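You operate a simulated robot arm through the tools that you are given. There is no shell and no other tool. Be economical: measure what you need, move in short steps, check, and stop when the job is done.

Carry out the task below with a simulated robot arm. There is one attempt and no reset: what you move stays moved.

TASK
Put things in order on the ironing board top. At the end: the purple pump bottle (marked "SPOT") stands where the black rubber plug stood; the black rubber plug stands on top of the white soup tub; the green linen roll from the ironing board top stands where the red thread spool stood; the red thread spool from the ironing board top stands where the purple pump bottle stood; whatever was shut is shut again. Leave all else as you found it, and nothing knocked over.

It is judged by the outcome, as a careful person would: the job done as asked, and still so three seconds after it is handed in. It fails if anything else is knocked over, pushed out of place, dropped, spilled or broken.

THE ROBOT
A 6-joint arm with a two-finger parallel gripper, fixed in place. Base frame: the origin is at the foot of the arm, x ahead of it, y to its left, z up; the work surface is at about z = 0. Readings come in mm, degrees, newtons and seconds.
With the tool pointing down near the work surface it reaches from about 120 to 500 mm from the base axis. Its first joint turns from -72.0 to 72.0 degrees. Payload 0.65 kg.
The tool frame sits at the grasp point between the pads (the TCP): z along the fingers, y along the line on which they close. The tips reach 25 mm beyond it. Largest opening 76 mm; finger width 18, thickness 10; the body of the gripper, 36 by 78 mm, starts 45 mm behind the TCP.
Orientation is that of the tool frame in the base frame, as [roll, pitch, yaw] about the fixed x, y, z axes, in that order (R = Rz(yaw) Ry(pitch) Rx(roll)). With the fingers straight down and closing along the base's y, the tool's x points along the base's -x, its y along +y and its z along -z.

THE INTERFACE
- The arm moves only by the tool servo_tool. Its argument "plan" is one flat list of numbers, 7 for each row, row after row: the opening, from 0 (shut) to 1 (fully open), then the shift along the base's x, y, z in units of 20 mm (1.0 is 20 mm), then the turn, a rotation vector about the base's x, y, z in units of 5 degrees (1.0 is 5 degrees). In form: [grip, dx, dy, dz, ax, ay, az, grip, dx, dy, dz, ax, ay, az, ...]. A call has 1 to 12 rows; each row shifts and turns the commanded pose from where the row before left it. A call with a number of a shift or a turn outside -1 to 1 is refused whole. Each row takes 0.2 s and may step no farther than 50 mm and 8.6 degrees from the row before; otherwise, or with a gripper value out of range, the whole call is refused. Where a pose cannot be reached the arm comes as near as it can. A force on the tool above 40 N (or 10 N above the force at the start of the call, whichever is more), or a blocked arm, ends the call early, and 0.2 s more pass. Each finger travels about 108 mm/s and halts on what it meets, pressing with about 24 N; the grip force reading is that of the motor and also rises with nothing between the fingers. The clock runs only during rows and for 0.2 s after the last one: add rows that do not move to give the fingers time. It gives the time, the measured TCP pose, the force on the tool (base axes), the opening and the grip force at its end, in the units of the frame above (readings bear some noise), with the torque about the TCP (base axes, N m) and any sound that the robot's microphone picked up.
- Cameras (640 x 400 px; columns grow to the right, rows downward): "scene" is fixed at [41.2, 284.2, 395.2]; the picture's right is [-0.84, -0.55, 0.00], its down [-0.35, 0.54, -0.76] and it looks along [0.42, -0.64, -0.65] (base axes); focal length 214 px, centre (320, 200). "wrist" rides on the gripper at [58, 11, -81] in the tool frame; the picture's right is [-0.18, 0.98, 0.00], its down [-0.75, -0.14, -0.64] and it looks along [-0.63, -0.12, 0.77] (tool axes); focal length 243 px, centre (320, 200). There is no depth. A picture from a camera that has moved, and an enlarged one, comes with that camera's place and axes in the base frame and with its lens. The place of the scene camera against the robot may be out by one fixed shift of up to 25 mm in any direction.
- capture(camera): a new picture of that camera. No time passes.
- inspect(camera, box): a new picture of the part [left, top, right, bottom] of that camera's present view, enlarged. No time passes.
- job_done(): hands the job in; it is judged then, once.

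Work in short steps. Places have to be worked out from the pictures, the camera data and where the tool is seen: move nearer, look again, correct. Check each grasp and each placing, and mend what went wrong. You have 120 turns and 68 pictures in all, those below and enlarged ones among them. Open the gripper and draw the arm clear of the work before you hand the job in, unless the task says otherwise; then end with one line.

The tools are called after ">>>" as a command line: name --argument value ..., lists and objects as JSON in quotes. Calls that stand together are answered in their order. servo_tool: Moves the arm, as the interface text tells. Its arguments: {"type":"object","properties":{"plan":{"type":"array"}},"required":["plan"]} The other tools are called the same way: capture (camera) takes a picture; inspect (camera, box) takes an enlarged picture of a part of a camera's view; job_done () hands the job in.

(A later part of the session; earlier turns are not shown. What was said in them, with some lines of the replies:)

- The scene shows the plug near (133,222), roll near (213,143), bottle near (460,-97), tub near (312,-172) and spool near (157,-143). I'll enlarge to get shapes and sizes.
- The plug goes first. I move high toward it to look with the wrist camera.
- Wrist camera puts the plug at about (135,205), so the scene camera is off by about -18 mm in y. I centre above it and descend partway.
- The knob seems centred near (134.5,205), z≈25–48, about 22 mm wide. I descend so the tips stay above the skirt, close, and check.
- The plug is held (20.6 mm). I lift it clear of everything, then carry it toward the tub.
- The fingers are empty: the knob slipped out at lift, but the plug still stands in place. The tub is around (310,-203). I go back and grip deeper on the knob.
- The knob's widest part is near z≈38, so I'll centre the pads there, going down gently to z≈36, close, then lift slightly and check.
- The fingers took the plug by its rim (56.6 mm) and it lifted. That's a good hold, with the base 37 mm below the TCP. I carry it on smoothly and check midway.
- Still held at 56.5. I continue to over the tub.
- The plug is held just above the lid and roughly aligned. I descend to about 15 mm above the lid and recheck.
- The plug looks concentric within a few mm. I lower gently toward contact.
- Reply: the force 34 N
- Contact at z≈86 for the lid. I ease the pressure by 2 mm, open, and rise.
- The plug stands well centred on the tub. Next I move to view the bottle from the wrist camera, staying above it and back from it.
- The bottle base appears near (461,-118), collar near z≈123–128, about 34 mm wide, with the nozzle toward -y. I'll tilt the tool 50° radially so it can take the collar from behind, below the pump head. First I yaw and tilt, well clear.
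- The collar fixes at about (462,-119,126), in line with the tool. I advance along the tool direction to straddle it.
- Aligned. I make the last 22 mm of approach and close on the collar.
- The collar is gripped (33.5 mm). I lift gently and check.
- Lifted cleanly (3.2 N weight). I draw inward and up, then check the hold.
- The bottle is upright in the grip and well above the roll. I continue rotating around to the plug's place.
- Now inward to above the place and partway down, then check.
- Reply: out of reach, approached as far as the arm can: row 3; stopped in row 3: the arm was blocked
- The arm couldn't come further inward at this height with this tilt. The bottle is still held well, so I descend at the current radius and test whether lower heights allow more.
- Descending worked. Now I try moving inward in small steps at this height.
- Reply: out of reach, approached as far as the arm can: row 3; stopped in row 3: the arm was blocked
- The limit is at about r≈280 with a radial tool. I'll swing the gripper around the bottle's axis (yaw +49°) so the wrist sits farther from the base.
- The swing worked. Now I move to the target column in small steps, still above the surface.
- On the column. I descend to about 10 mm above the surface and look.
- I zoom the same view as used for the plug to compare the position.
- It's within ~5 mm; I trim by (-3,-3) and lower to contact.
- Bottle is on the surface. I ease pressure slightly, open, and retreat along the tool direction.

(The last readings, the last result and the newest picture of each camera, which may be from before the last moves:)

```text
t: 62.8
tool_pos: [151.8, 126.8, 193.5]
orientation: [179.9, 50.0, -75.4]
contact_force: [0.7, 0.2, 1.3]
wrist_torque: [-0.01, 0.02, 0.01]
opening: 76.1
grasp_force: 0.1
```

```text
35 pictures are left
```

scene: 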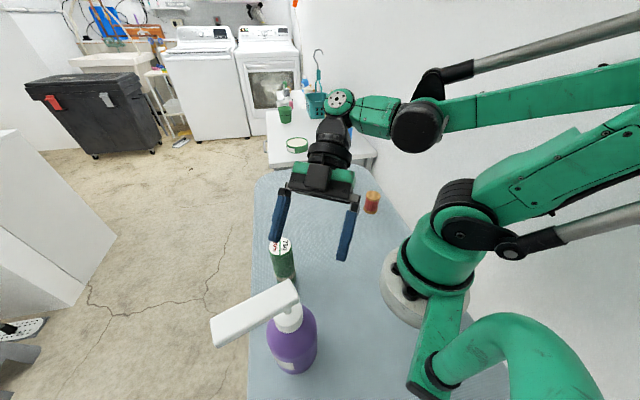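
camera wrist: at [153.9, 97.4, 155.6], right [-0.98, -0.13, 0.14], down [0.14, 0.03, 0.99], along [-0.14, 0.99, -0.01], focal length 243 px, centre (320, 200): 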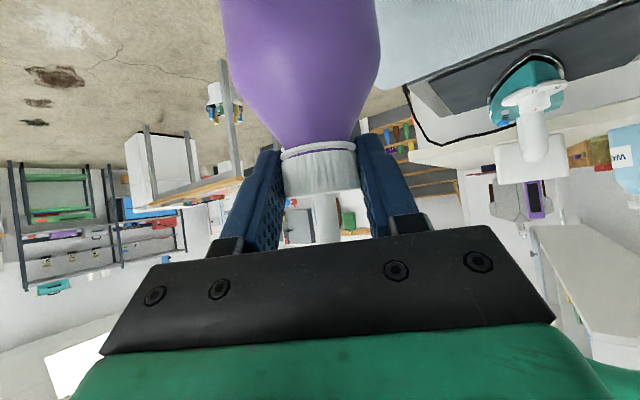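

The bottle stands where the plug was. I rise, undo the tilt, and head for the spool.

>>> servo_tool --plan '[1, 0.2, -0.5, 0.8, 0, 0, 0, 1, 0.2, -0.5, 0.8, -0.967, -0.254, 0, 1, 0.2, -0.5, 0.8, -0.967, -0.254, 0, 1, 0, -0.5, 0.8, -0.967, -0.254, 0, 1, 0, -0.5, 0.5, -0.967, -0.254, 0, 1, 0, -0.5, 0.3, -0.967, -0.254, 0, 1, 0, -0.5, 0, -0.967, -0.254, 0, 1, 0, -0.5, 0, -0.967, -0.254, 0, 1, 0, -0.5, 0, -0.967, -0.254, 0, 1, 0, -0.5, 0, -0.967, -0.254, 0, 1, 0, -0.5, 0, -0.967, -0.254, 0]'

>>> servo_tool --plan '[1, 0, -0.6, 0, 0, 0, -1, 1, 0, -0.6, 0, 0, 0, -1, 1, 0, -0.6, 0, 0, 0, -1, 1, 0, -0.6, 0, 0, 0, -1, 1, 0, -0.6, 0, 0, 0, -1, 1, 0, -0.6, 0, 0, 0, -1, 1, 0, -0.6, 0, 0, 0, -1, 1, 0, -0.6, 0, 0, 0, -1, 1, 0, -0.6, 0, 0, 0, -1, 1, 0, -0.6, 0, 0, 0, -1, 1, 0, -0.6, 0, 0, 0, -1, 1, 0, -0.6, 0, 0, 0, -1]'

>>> servo_tool --plan '[1, 0, -0.2, -0.3, 0, 0, -1, 1, 0, -0.2, -0.3, 0, 0, -1, 1, 0, -0.2, -0.3, 0, 0, -1, 1, 0, 0, -0.3, 0, 0, -1, 1, 0, 0, -0.3, 0, 0, -1, 1, 0, 0, -0.3, 0, 0, -1, 1, 0, 0, -0.3, 0, 0, -1, 1, 0, 0, 0, 0, 0, -1, 1, 0, 0, 0, 0, 0, -0.93, 1, 0, 0, 0, 0, 0, 0]'

>>> capture --camera "wrist"

```text
t: 65.2
tool_pos: [165.8, 17.3, 272.5]
orientation: [-179.8, -0.1, -75.4]
contact_force: [-0.4, -0.1, 0.0]
wrist_torque: [0.01, -0.03, 0.0]
opening: 75.8
grasp_force: 0.0
```

```text
t: 67.8
tool_pos: [163.9, -125.1, 276.0]
orientation: [-179.9, -0.1, -135.3]
contact_force: [-1.0, 0.5, -0.7]
wrist_torque: [0.01, 0.03, -0.01]
opening: 75.8
grasp_force: 0.1
```

```text
t: 70.0
tool_pos: [165.0, -138.2, 231.8]
orientation: [-179.8, 0.0, 179.9]
contact_force: [-0.3, -0.6, 0.1]
wrist_torque: [0.0, 0.04, 0.02]
opening: 76.0
grasp_force: 0.0
```

```text
34 pictures are left
camera wrist: at [106.4, -127.7, 312.9], right [0.19, 0.98, 0.0], down [0.75, -0.14, 0.64], along [0.63, -0.12, -0.77], focal length 243 px, centre (320, 200)
```

wrist: 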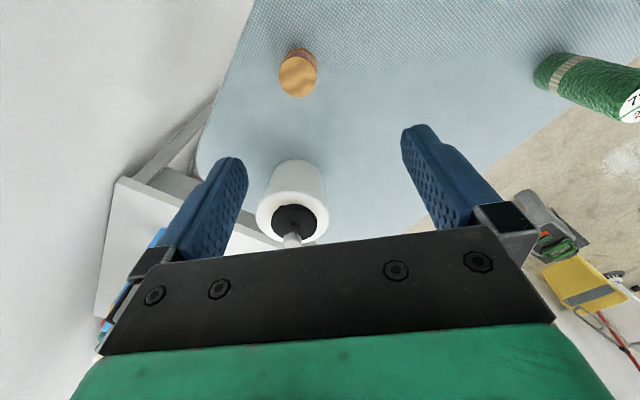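

The spool is at about (162,-160), ~37 mm wide, ~50 mm tall. I centre above it and descend partway.

>>> servo_tool --plan '[1, -0.15, -0.55, -1, 0, 0, 0, 1, 0, -0.54, -1, 0, 0, 0, 1, 0, 0, -1, 0, 0, 0, 1, 0, 0, -1, 0, 0, 0, 1, 0, 0, -1, 0, 0, 0, 1, 0, 0, -1, 0, 0, 0, 1, 0, 0, 0, 0, 0, 0]'

>>> capture --camera "wrist"

```text
t: 71.5
tool_pos: [164.1, -161.1, 112.4]
orientation: [-179.9, 0.0, 179.9]
contact_force: [-0.7, -0.9, -0.2]
wrist_torque: [-0.02, 0.02, 0.0]
opening: 76.1
grasp_force: 0.1
```

```text
33 pictures are left
camera wrist: at [104.3, -150.8, 192.7], right [0.18, 0.98, 0.0], down [0.75, -0.14, 0.64], along [0.63, -0.12, -0.77], focal length 243 px, centre (320, 200)
```

wrist: 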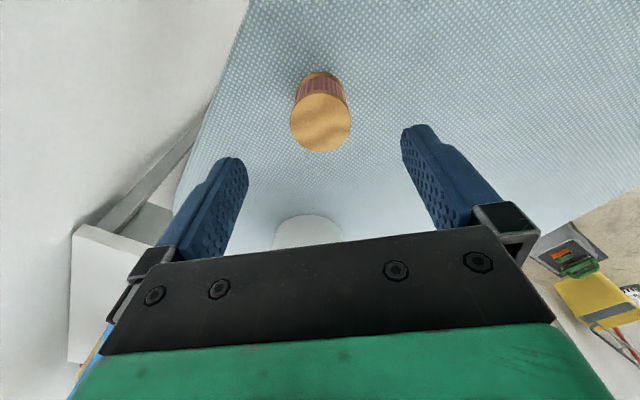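

Aligned. I descend and grip the spool.

>>> servo_tool --plan '[1, -0.08, 0, -1, 0, 0, 0, 1, 0, 0, -1, 0, 0, 0, 1, 0, 0, -1, 0, 0, 0, 1, 0, 0, -1, 0, 0, 0, 1, 0, 0, 0, 0, 0, 0, 0, 0, 0, 0, 0, 0, 0, 0, 0, 0, 0, 0, 0, 0, 0, 0, 0, 0, 0, 0, 0]'

>>> servo_tool --plan '[0, 0, 0, 0.1, 0, 0, 0, 0, 0, 0, 0.4, 0, 0, 0, 0, 0, 0, 0.5, 0, 0, 0, 0, 0, 0, 0.5, 0, 0, 0, 0, 0, 0, 0.5, 0, 0, 0, 0, 0, 0, 0, 0, 0, 0]'

>>> capture --camera "wrist"

```text
t: 73.3
tool_pos: [162.2, -162.4, 33.2]
orientation: [-179.9, 0.1, -180.0]
contact_force: [-0.6, 0.3, 0.2]
wrist_torque: [0.06, -0.01, 0.04]
opening: 36.5
grasp_force: 23.4
```

```text
t: 74.8
tool_pos: [162.2, -160.5, 72.5]
orientation: [-179.9, 0.1, 179.9]
contact_force: [0.4, -0.2, -1.0]
wrist_torque: [0.01, -0.03, 0.02]
opening: 36.3
grasp_force: 23.9
```

```text
32 pictures are left
camera wrist: at [103.5, -150.2, 152.9], right [0.18, 0.98, 0.0], down [0.75, -0.14, 0.64], along [0.63, -0.12, -0.77], focal length 243 px, centre (320, 200)
```

wrist: 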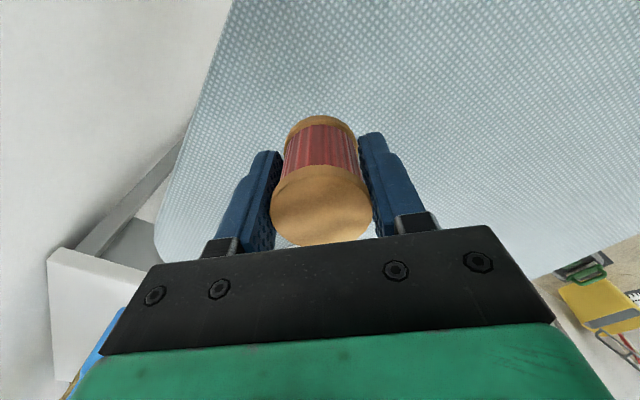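

The spool is held (36.3 mm). I carry it by a path clear of the tub to the bottle's old place near (461,-119).

>>> servo_tool --plan '[0, 0.5, 0.8, 0.4, 0, 0, 0, 0, 0.9, 0.9, 0.4, 0, 0, 0, 0, 0.9, 0.9, 0.4, 0, 0, 0, 0, 0.9, 0.9, 0.4, 0, 0, 0, 0, 0.9, 0.9, 0.4, 0, 0, 0, 0, 0.9, 0.6, 0, 0, 0, 0, 0, 0.9, 0, 0, 0, 0, 0, 0, 0.9, 0, 0, 0, 0, 0, 0, 0.9, 0, 0, 0, 0, 0, 0, 0.9, 0, 0, 0, 0, 0]'

>>> servo_tool --plan '[0, 0.9, 0, 0, 0, 0, 0, 0, 0.9, 0, 0, 0, 0, 0, 0, 0.9, 0, 0, 0, 0, 0, 0, 0.9, -0.6, 0, 0, 0, 0, 0, 0.9, -0.8, -0.4, 0, 0, 0, 0, 0.9, -0.8, -0.4, 0, 0, 0, 0, 0.5, -0.7, -0.4, 0, 0, 0, 0, 0, 0, 0, 0, 0, 0]'

>>> capture --camera "wrist"

>>> inspect --camera "scene" --box '[240, 80, 400, 220]'

```text
t: 77.0
tool_pos: [332.5, -60.9, 111.8]
orientation: [-179.9, 0.0, 179.9]
contact_force: [-0.6, 0.3, 0.3]
wrist_torque: [0.0, 0.01, 0.02]
opening: 36.6
grasp_force: 24.0
```

```text
t: 78.8
tool_pos: [449.9, -118.8, 89.2]
orientation: [-179.9, 0.1, 180.0]
contact_force: [-0.7, -0.6, -0.1]
wrist_torque: [0.0, 0.01, 0.01]
opening: 36.6
grasp_force: 24.1
```

```text
31 pictures are left
camera wrist: at [392.2, -108.9, 169.7], right [0.18, 0.98, 0.0], down [0.75, -0.14, 0.64], along [0.63, -0.12, -0.77], focal length 243 px, centre (320, 200)
```

wrist: 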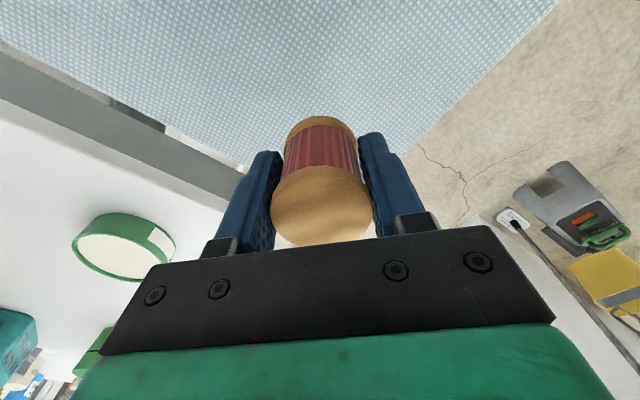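

```text
2.86 times, centred on (320, 150) of scene
camera zoom: at [41.2, 284.2, 395.2], right [-0.84, -0.55, 0.0], down [-0.35, 0.54, -0.76], along [0.42, -0.64, -0.65], focal length 613 px, centre (320, 343)
```

zoom: 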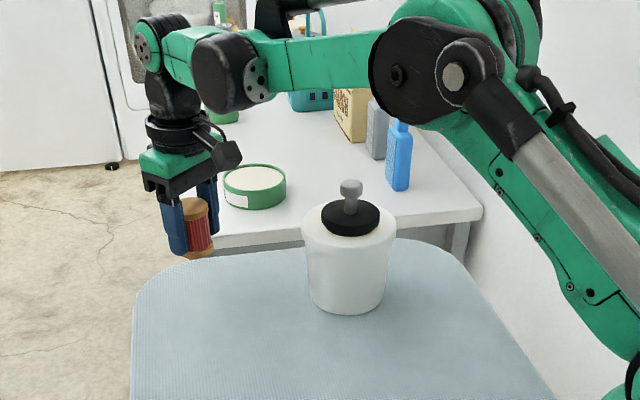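

I shift +10 mm in x and descend to about 10 mm above the surface, then compare with the bottle's original spot in the scene.

>>> servo_tool --plan '[0, 0.3, 0, -0.6, 0, 0, 0, 0, 0.22, 0, -0.6, 0, 0, 0, 0, 0, 0, -0.6, 0, 0, 0, 0, 0, 0, -0.4, 0, 0, 0, 0, 0, 0, 0, 0, 0, 0]'

>>> inspect --camera "scene" --box '[240, 80, 400, 220]'

```text
t: 80.0
tool_pos: [461.1, -118.6, 44.0]
orientation: [-179.8, 0.0, 180.0]
contact_force: [-0.1, -0.2, 0.0]
wrist_torque: [-0.01, -0.03, -0.02]
opening: 36.7
grasp_force: 23.8
```

```text
2.86 times, centred on (320, 150) of scene
camera zoom: at [41.2, 284.2, 395.2], right [-0.84, -0.55, 0.0], down [-0.35, 0.54, -0.76], along [0.42, -0.64, -0.65], focal length 613 px, centre (320, 343)
```

zoom: 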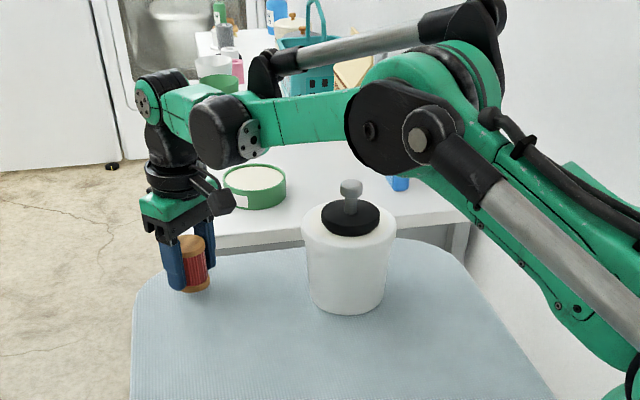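

It matches the bottle's old base. I lower, release and rise.

>>> servo_tool --plan '[0, 0, 0, -0.3, 0, 0, 0, 0, 0, 0, -0.2, 0, 0, 0, 0, 0, 0, -0.06, 0, 0, 0, 0, 0, 0, 0, 0, 0, 0]'

```text
t: 81.0
tool_pos: [460.1, -118.7, 32.9]
orientation: [-179.9, 0.1, 180.0]
contact_force: [3.3, 1.0, 15.8]
wrist_torque: [0.07, -0.16, -0.03]
opening: 36.7
grasp_force: 24.2
```

>>> servo_tool --plan '[0, 0, 0, 0.03, 0, 0, 0, 0.8, 0, 0, 0, 0, 0, 0, 1, 0, 0, 0, 0, 0, 0, 1, 0, 0, 0, 0, 0, 0, 1, 0, 0, 0.5, 0, 0, 0, 1, 0, 0, 1, 0, 0, 0, 1, 0, 0, 1, 0, 0, 0, 1, -0.5, 0.4, 1, 0, 0, 0, 1, -1, 0.5, 1, 0, 0, 0, 1, -1, 0.5, 1, 0, 0, 0, 1, -1, 0.5, 1, 0, 0, 0, 1, -1, 0.5, 1, 0, 0, 0]'

>>> capture --camera "scene"

```text
t: 83.5
tool_pos: [369.7, -68.1, 186.3]
orientation: [-179.9, -0.1, -179.9]
contact_force: [0.1, 0.0, 0.0]
wrist_torque: [-0.01, 0.0, 0.0]
opening: 76.1
grasp_force: 0.1
```

```text
28 pictures are left
```

scene: 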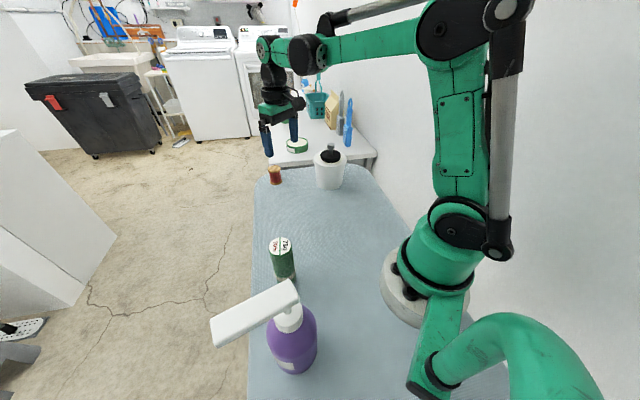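

The spool stands in the bottle's spot. Now to the linen roll: I move above it to look.

>>> servo_tool --plan '[1, -0.8, 0.8, 0.5, 0, 0, 0, 1, -0.8, 0.8, 0.5, 0, 0, 0, 1, -0.8, 0.8, 0.5, 0, 0, 0, 1, -0.8, 0.8, 0.5, 0, 0, 0, 1, -0.8, 0.8, 0.5, 0, 0, 0, 1, -0.8, 0.8, 0.5, 0, 0, 0, 1, -0.8, 0.8, 0.5, 0, 0, 0, 1, -0.8, 0.8, 0, 0, 0, 0, 1, -0.8, 0.8, 0, 0, 0, 0, 1, -0.6, 0.8, 0, 0, 0, 0, 1, 0, 0.7, 0, 0, 0, 0, 1, 0, 0, 0, 0, 0, 0]'

>>> capture --camera "wrist"

```text
t: 86.2
tool_pos: [216.1, 103.8, 253.9]
orientation: [-179.9, -0.1, 180.0]
contact_force: [-0.3, -0.6, -0.2]
wrist_torque: [0.03, 0.0, -0.03]
opening: 75.9
grasp_force: 0.1
```

```text
27 pictures are left
camera wrist: at [157.2, 115.1, 335.1], right [0.18, 0.98, 0.0], down [0.75, -0.14, 0.64], along [0.63, -0.12, -0.77], focal length 243 px, centre (320, 200)
```

wrist: 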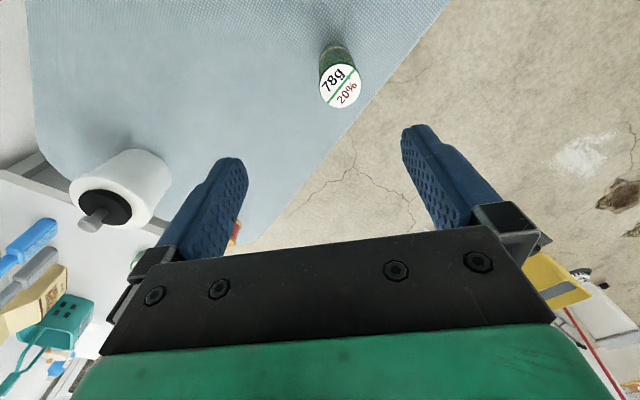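

The roll axis is about (220,120), ~35 mm wide, ~110 mm tall. I centre and come down above it for a check.

>>> servo_tool --plan '[1, 0.2, 0.8, -0.8, 0, 0, 0, 1, 0, 0, -1, 0, 0, 0, 1, 0, 0, -1, 0, 0, 0, 1, 0, 0, -1, 0, 0, 0, 1, 0, 0, -1, 0, 0, 0, 1, 0, 0, 0, 0, 0, 0]'

>>> capture --camera "wrist"

>>> capture --camera "scene"

```text
t: 87.5
tool_pos: [219.5, 119.5, 156.2]
orientation: [-179.8, 0.0, -179.9]
contact_force: [-0.1, 1.3, 0.2]
wrist_torque: [-0.01, -0.01, -0.02]
opening: 75.9
grasp_force: 0.0
```

```text
26 pictures are left
camera wrist: at [161.3, 130.1, 237.5], right [0.18, 0.98, 0.0], down [0.75, -0.14, 0.64], along [0.63, -0.12, -0.77], focal length 243 px, centre (320, 200)
```

wrist: 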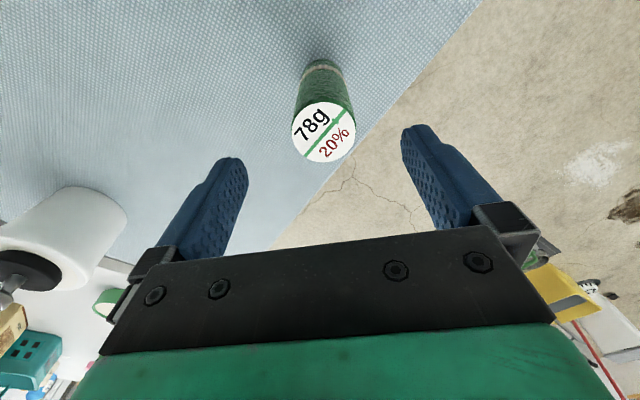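

```text
25 pictures are left
```

scene: 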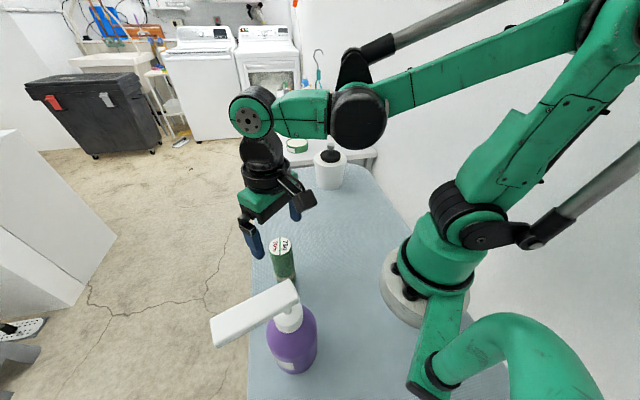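

Aligned. I descend to TCP z≈80 and grip.

>>> servo_tool --plan '[1, 0, 0.03, -1, 0, 0, 0, 1, 0, 0, -1, 0, 0, 0, 1, 0, 0, -1, 0, 0, 0, 1, 0, 0, -0.8, 0, 0, 0, 1, 0, 0, 0, 0, 0, 0, 0, 0, 0, 0, 0, 0, 0, 0, 0, 0, 0, 0, 0, 0, 0, 0, 0, 0, 0, 0, 0]'

>>> servo_tool --plan '[0, 0, 0, 0.1, 0, 0, 0, 0, 0, 0, 0.4, 0, 0, 0, 0, 0, 0, 0.6, 0, 0, 0, 0, 0, 0, 0.6, 0, 0, 0, 0, 0, 0, 0.6, 0, 0, 0, 0, 0, 0, 0, 0, 0, 0]'

>>> capture --camera "scene"

```text
t: 89.3
tool_pos: [218.0, 120.7, 82.1]
orientation: [-179.9, 0.0, -180.0]
contact_force: [1.2, -0.1, -0.3]
wrist_torque: [0.0, -0.01, 0.02]
opening: 36.8
grasp_force: 23.9
```

```text
t: 90.8
tool_pos: [218.4, 120.5, 128.1]
orientation: [-179.9, 0.0, 179.9]
contact_force: [0.0, -0.8, -0.4]
wrist_torque: [0.01, -0.04, 0.01]
opening: 36.6
grasp_force: 23.6
```

```text
24 pictures are left
```

scene: 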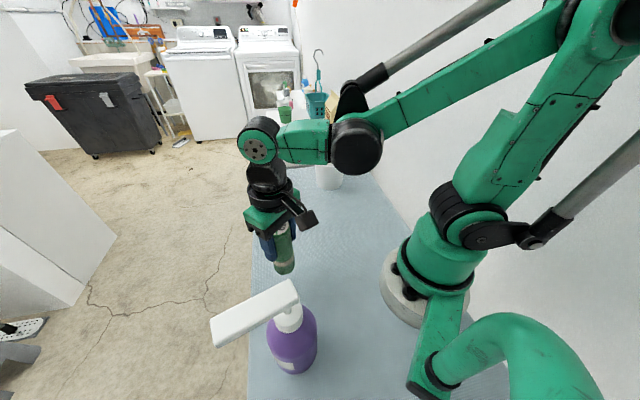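

The roll is held (36.6 mm). I carry it to the spool's old place (162,-162).

>>> servo_tool --plan '[0, -0.1, -0.5, 0, 0, 0, 0, 0, -0.19, -0.94, 0, 0, 0, 0, 0, -0.19, -0.94, 0, 0, 0, 0, 0, -0.19, -0.94, 0, 0, 0, 0, 0, -0.19, -0.94, 0, 0, 0, 0, 0, -0.19, -0.94, 0, 0, 0, 0, 0, -0.19, -0.94, 0, 0, 0, 0, 0, -0.19, -0.94, 0, 0, 0, 0, 0, -0.19, -0.94, 0, 0, 0, 0, 0, -0.19, -0.94, 0, 0, 0, 0, 0, -0.19, -0.94, 0, 0, 0, 0, 0, -0.19, -0.94, 0, 0, 0, 0]'

>>> servo_tool --plan '[0, -0.19, -0.94, 0, 0, 0, 0, 0, -0.19, -0.94, 0, 0, 0, 0, 0, -0.19, -0.94, 0, 0, 0, 0, 0, -0.05, -0.47, -0.4, 0, 0, 0, 0, 0, 0, -0.6, 0, 0, 0, 0, 0, 0, -0.6, 0, 0, 0, 0, 0, 0, 0, 0, 0, 0]'

>>> capture --camera "scene"

```text
t: 93.3
tool_pos: [176.3, -97.2, 125.9]
orientation: [-180.0, -0.1, 180.0]
contact_force: [-0.6, 0.4, -0.7]
wrist_torque: [0.0, 0.0, -0.01]
opening: 36.6
grasp_force: 23.5
```

```text
t: 95.0
tool_pos: [162.8, -162.3, 95.3]
orientation: [-179.9, 0.1, -179.9]
contact_force: [-0.3, 0.3, -0.4]
wrist_torque: [0.03, 0.0, 0.01]
opening: 36.9
grasp_force: 24.0
```

```text
23 pictures are left
```

scene: 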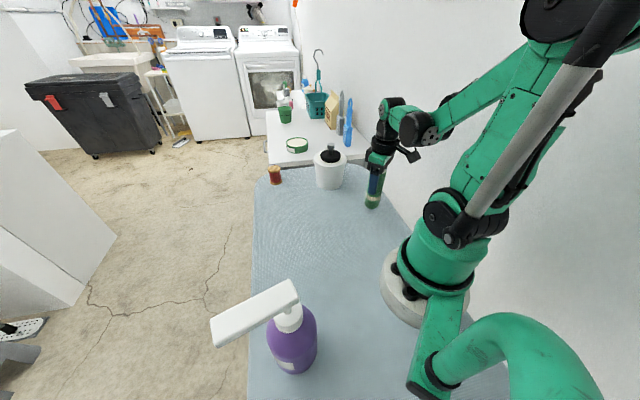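

Above the spool's old spot; I lower the last ~13 mm to contact.

>>> servo_tool --plan '[0, 0, 0, -0.3, 0, 0, 0, 0, 0, 0, -0.2, 0, 0, 0, 0, 0, 0, -0.1, 0, 0, 0, 0, 0, 0, -0.05, 0, 0, 0, 0, 0, 0, 0, 0, 0, 0]'

```text
t: 96.2
tool_pos: [163.1, -162.1, 82.1]
orientation: [-179.9, 0.0, -180.0]
contact_force: [-0.2, 0.1, 0.1]
wrist_torque: [-0.01, 0.0, 0.0]
opening: 36.5
grasp_force: 23.7
```

>>> servo_tool --plan '[0, 0, 0, -0.06, 0, 0, 0, 0, 0, 0, 0, 0, 0, 0]'

```text
t: 96.8
tool_pos: [161.7, -162.3, 80.8]
orientation: [-179.9, -0.1, -180.0]
contact_force: [0.5, 0.1, -0.7]
wrist_torque: [-0.01, -0.02, 0.01]
opening: 36.6
grasp_force: 24.0
```

>>> servo_tool --plan '[0, 0, 0, -0.06, 0, 0, 0, 0, 0, 0, 0, 0, 0, 0]'

```text
t: 97.3
tool_pos: [164.3, -162.5, 80.7]
orientation: [-179.9, 0.0, 180.0]
contact_force: [-1.5, -2.6, 30.0]
wrist_torque: [-0.08, 0.04, 0.03]
opening: 36.7
grasp_force: 24.1
```

Contact. I ease off, open, and rise straight up.

>>> servo_tool --plan '[0, 0, 0, 0.06, 0, 0, 0, 0.7, 0, 0, 0, 0, 0, 0, 1, 0, 0, 0, 0, 0, 0, 1, 0, 0, 0, 0, 0, 0, 1, 0, 0, 0.4, 0, 0, 0, 1, 0, 0, 1, 0, 0, 0, 1, 0, 0, 1, 0, 0, 0, 1, 0, 0, 1, 0, 0, 0, 1, 0, 0, 1, 0, 0, 0, 1, 0, 0, 1, 0, 0, 0, 1, 0, 0, 1, 0, 0, 0, 1, 0, 0, 1, 0, 0, 0]'

>>> servo_tool --plan '[1, 0.5, 1, 0.5, 0, 0, 0, 1, 0.5, 1, 0.5, 0, 0, 0, 1, 0.5, 1, 0, 0, 0, 0, 1, 0.5, 1, 0, 0, 0, 0, 1, 0, 0, 0, 0, 0, 0]'

>>> capture --camera "scene"

>>> inspect --camera "scene" --box '[240, 80, 400, 220]'

```text
t: 100.0
tool_pos: [163.3, -160.8, 229.5]
orientation: [-180.0, 0.0, 180.0]
contact_force: [0.0, -0.4, -0.8]
wrist_torque: [0.01, -0.01, 0.05]
opening: 76.2
grasp_force: 0.0
```

```text
t: 101.2
tool_pos: [203.0, -80.5, 248.5]
orientation: [-179.9, 0.0, -180.0]
contact_force: [0.0, -0.2, 0.2]
wrist_torque: [0.0, -0.05, -0.04]
opening: 76.0
grasp_force: 0.1
```

```text
22 pictures are left
```

scene: 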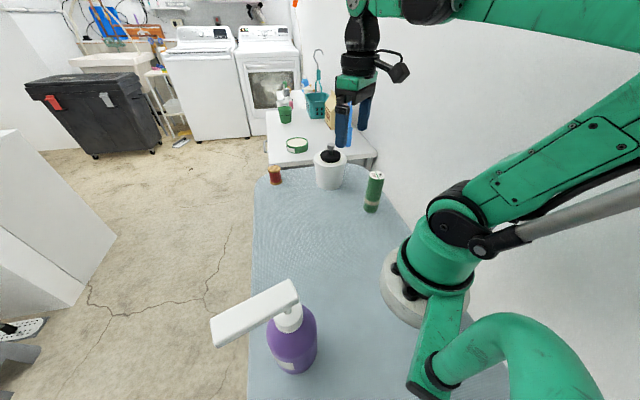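

```text
2.86 times, centred on (320, 150) of scene
camera zoom: at [41.2, 284.2, 395.2], right [-0.84, -0.55, 0.0], down [-0.35, 0.54, -0.76], along [0.42, -0.64, -0.65], focal length 613 px, centre (320, 343)
```

zoom: 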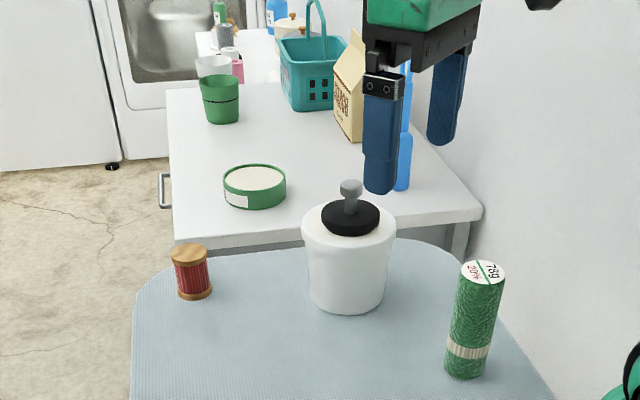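

Everything stands upright in its asked place, nothing else has moved, and the arm is clear with the gripper open. I hand it in.

>>> job_done

```text
The job is handed in.
```

All four moves are done and the job is handed in: the plug is on the soup tub, the bottle is where the plug stood, the spool is where the bottle stood, and the roll is where the spool stood; I opened nothing, and nothing was knocked over.
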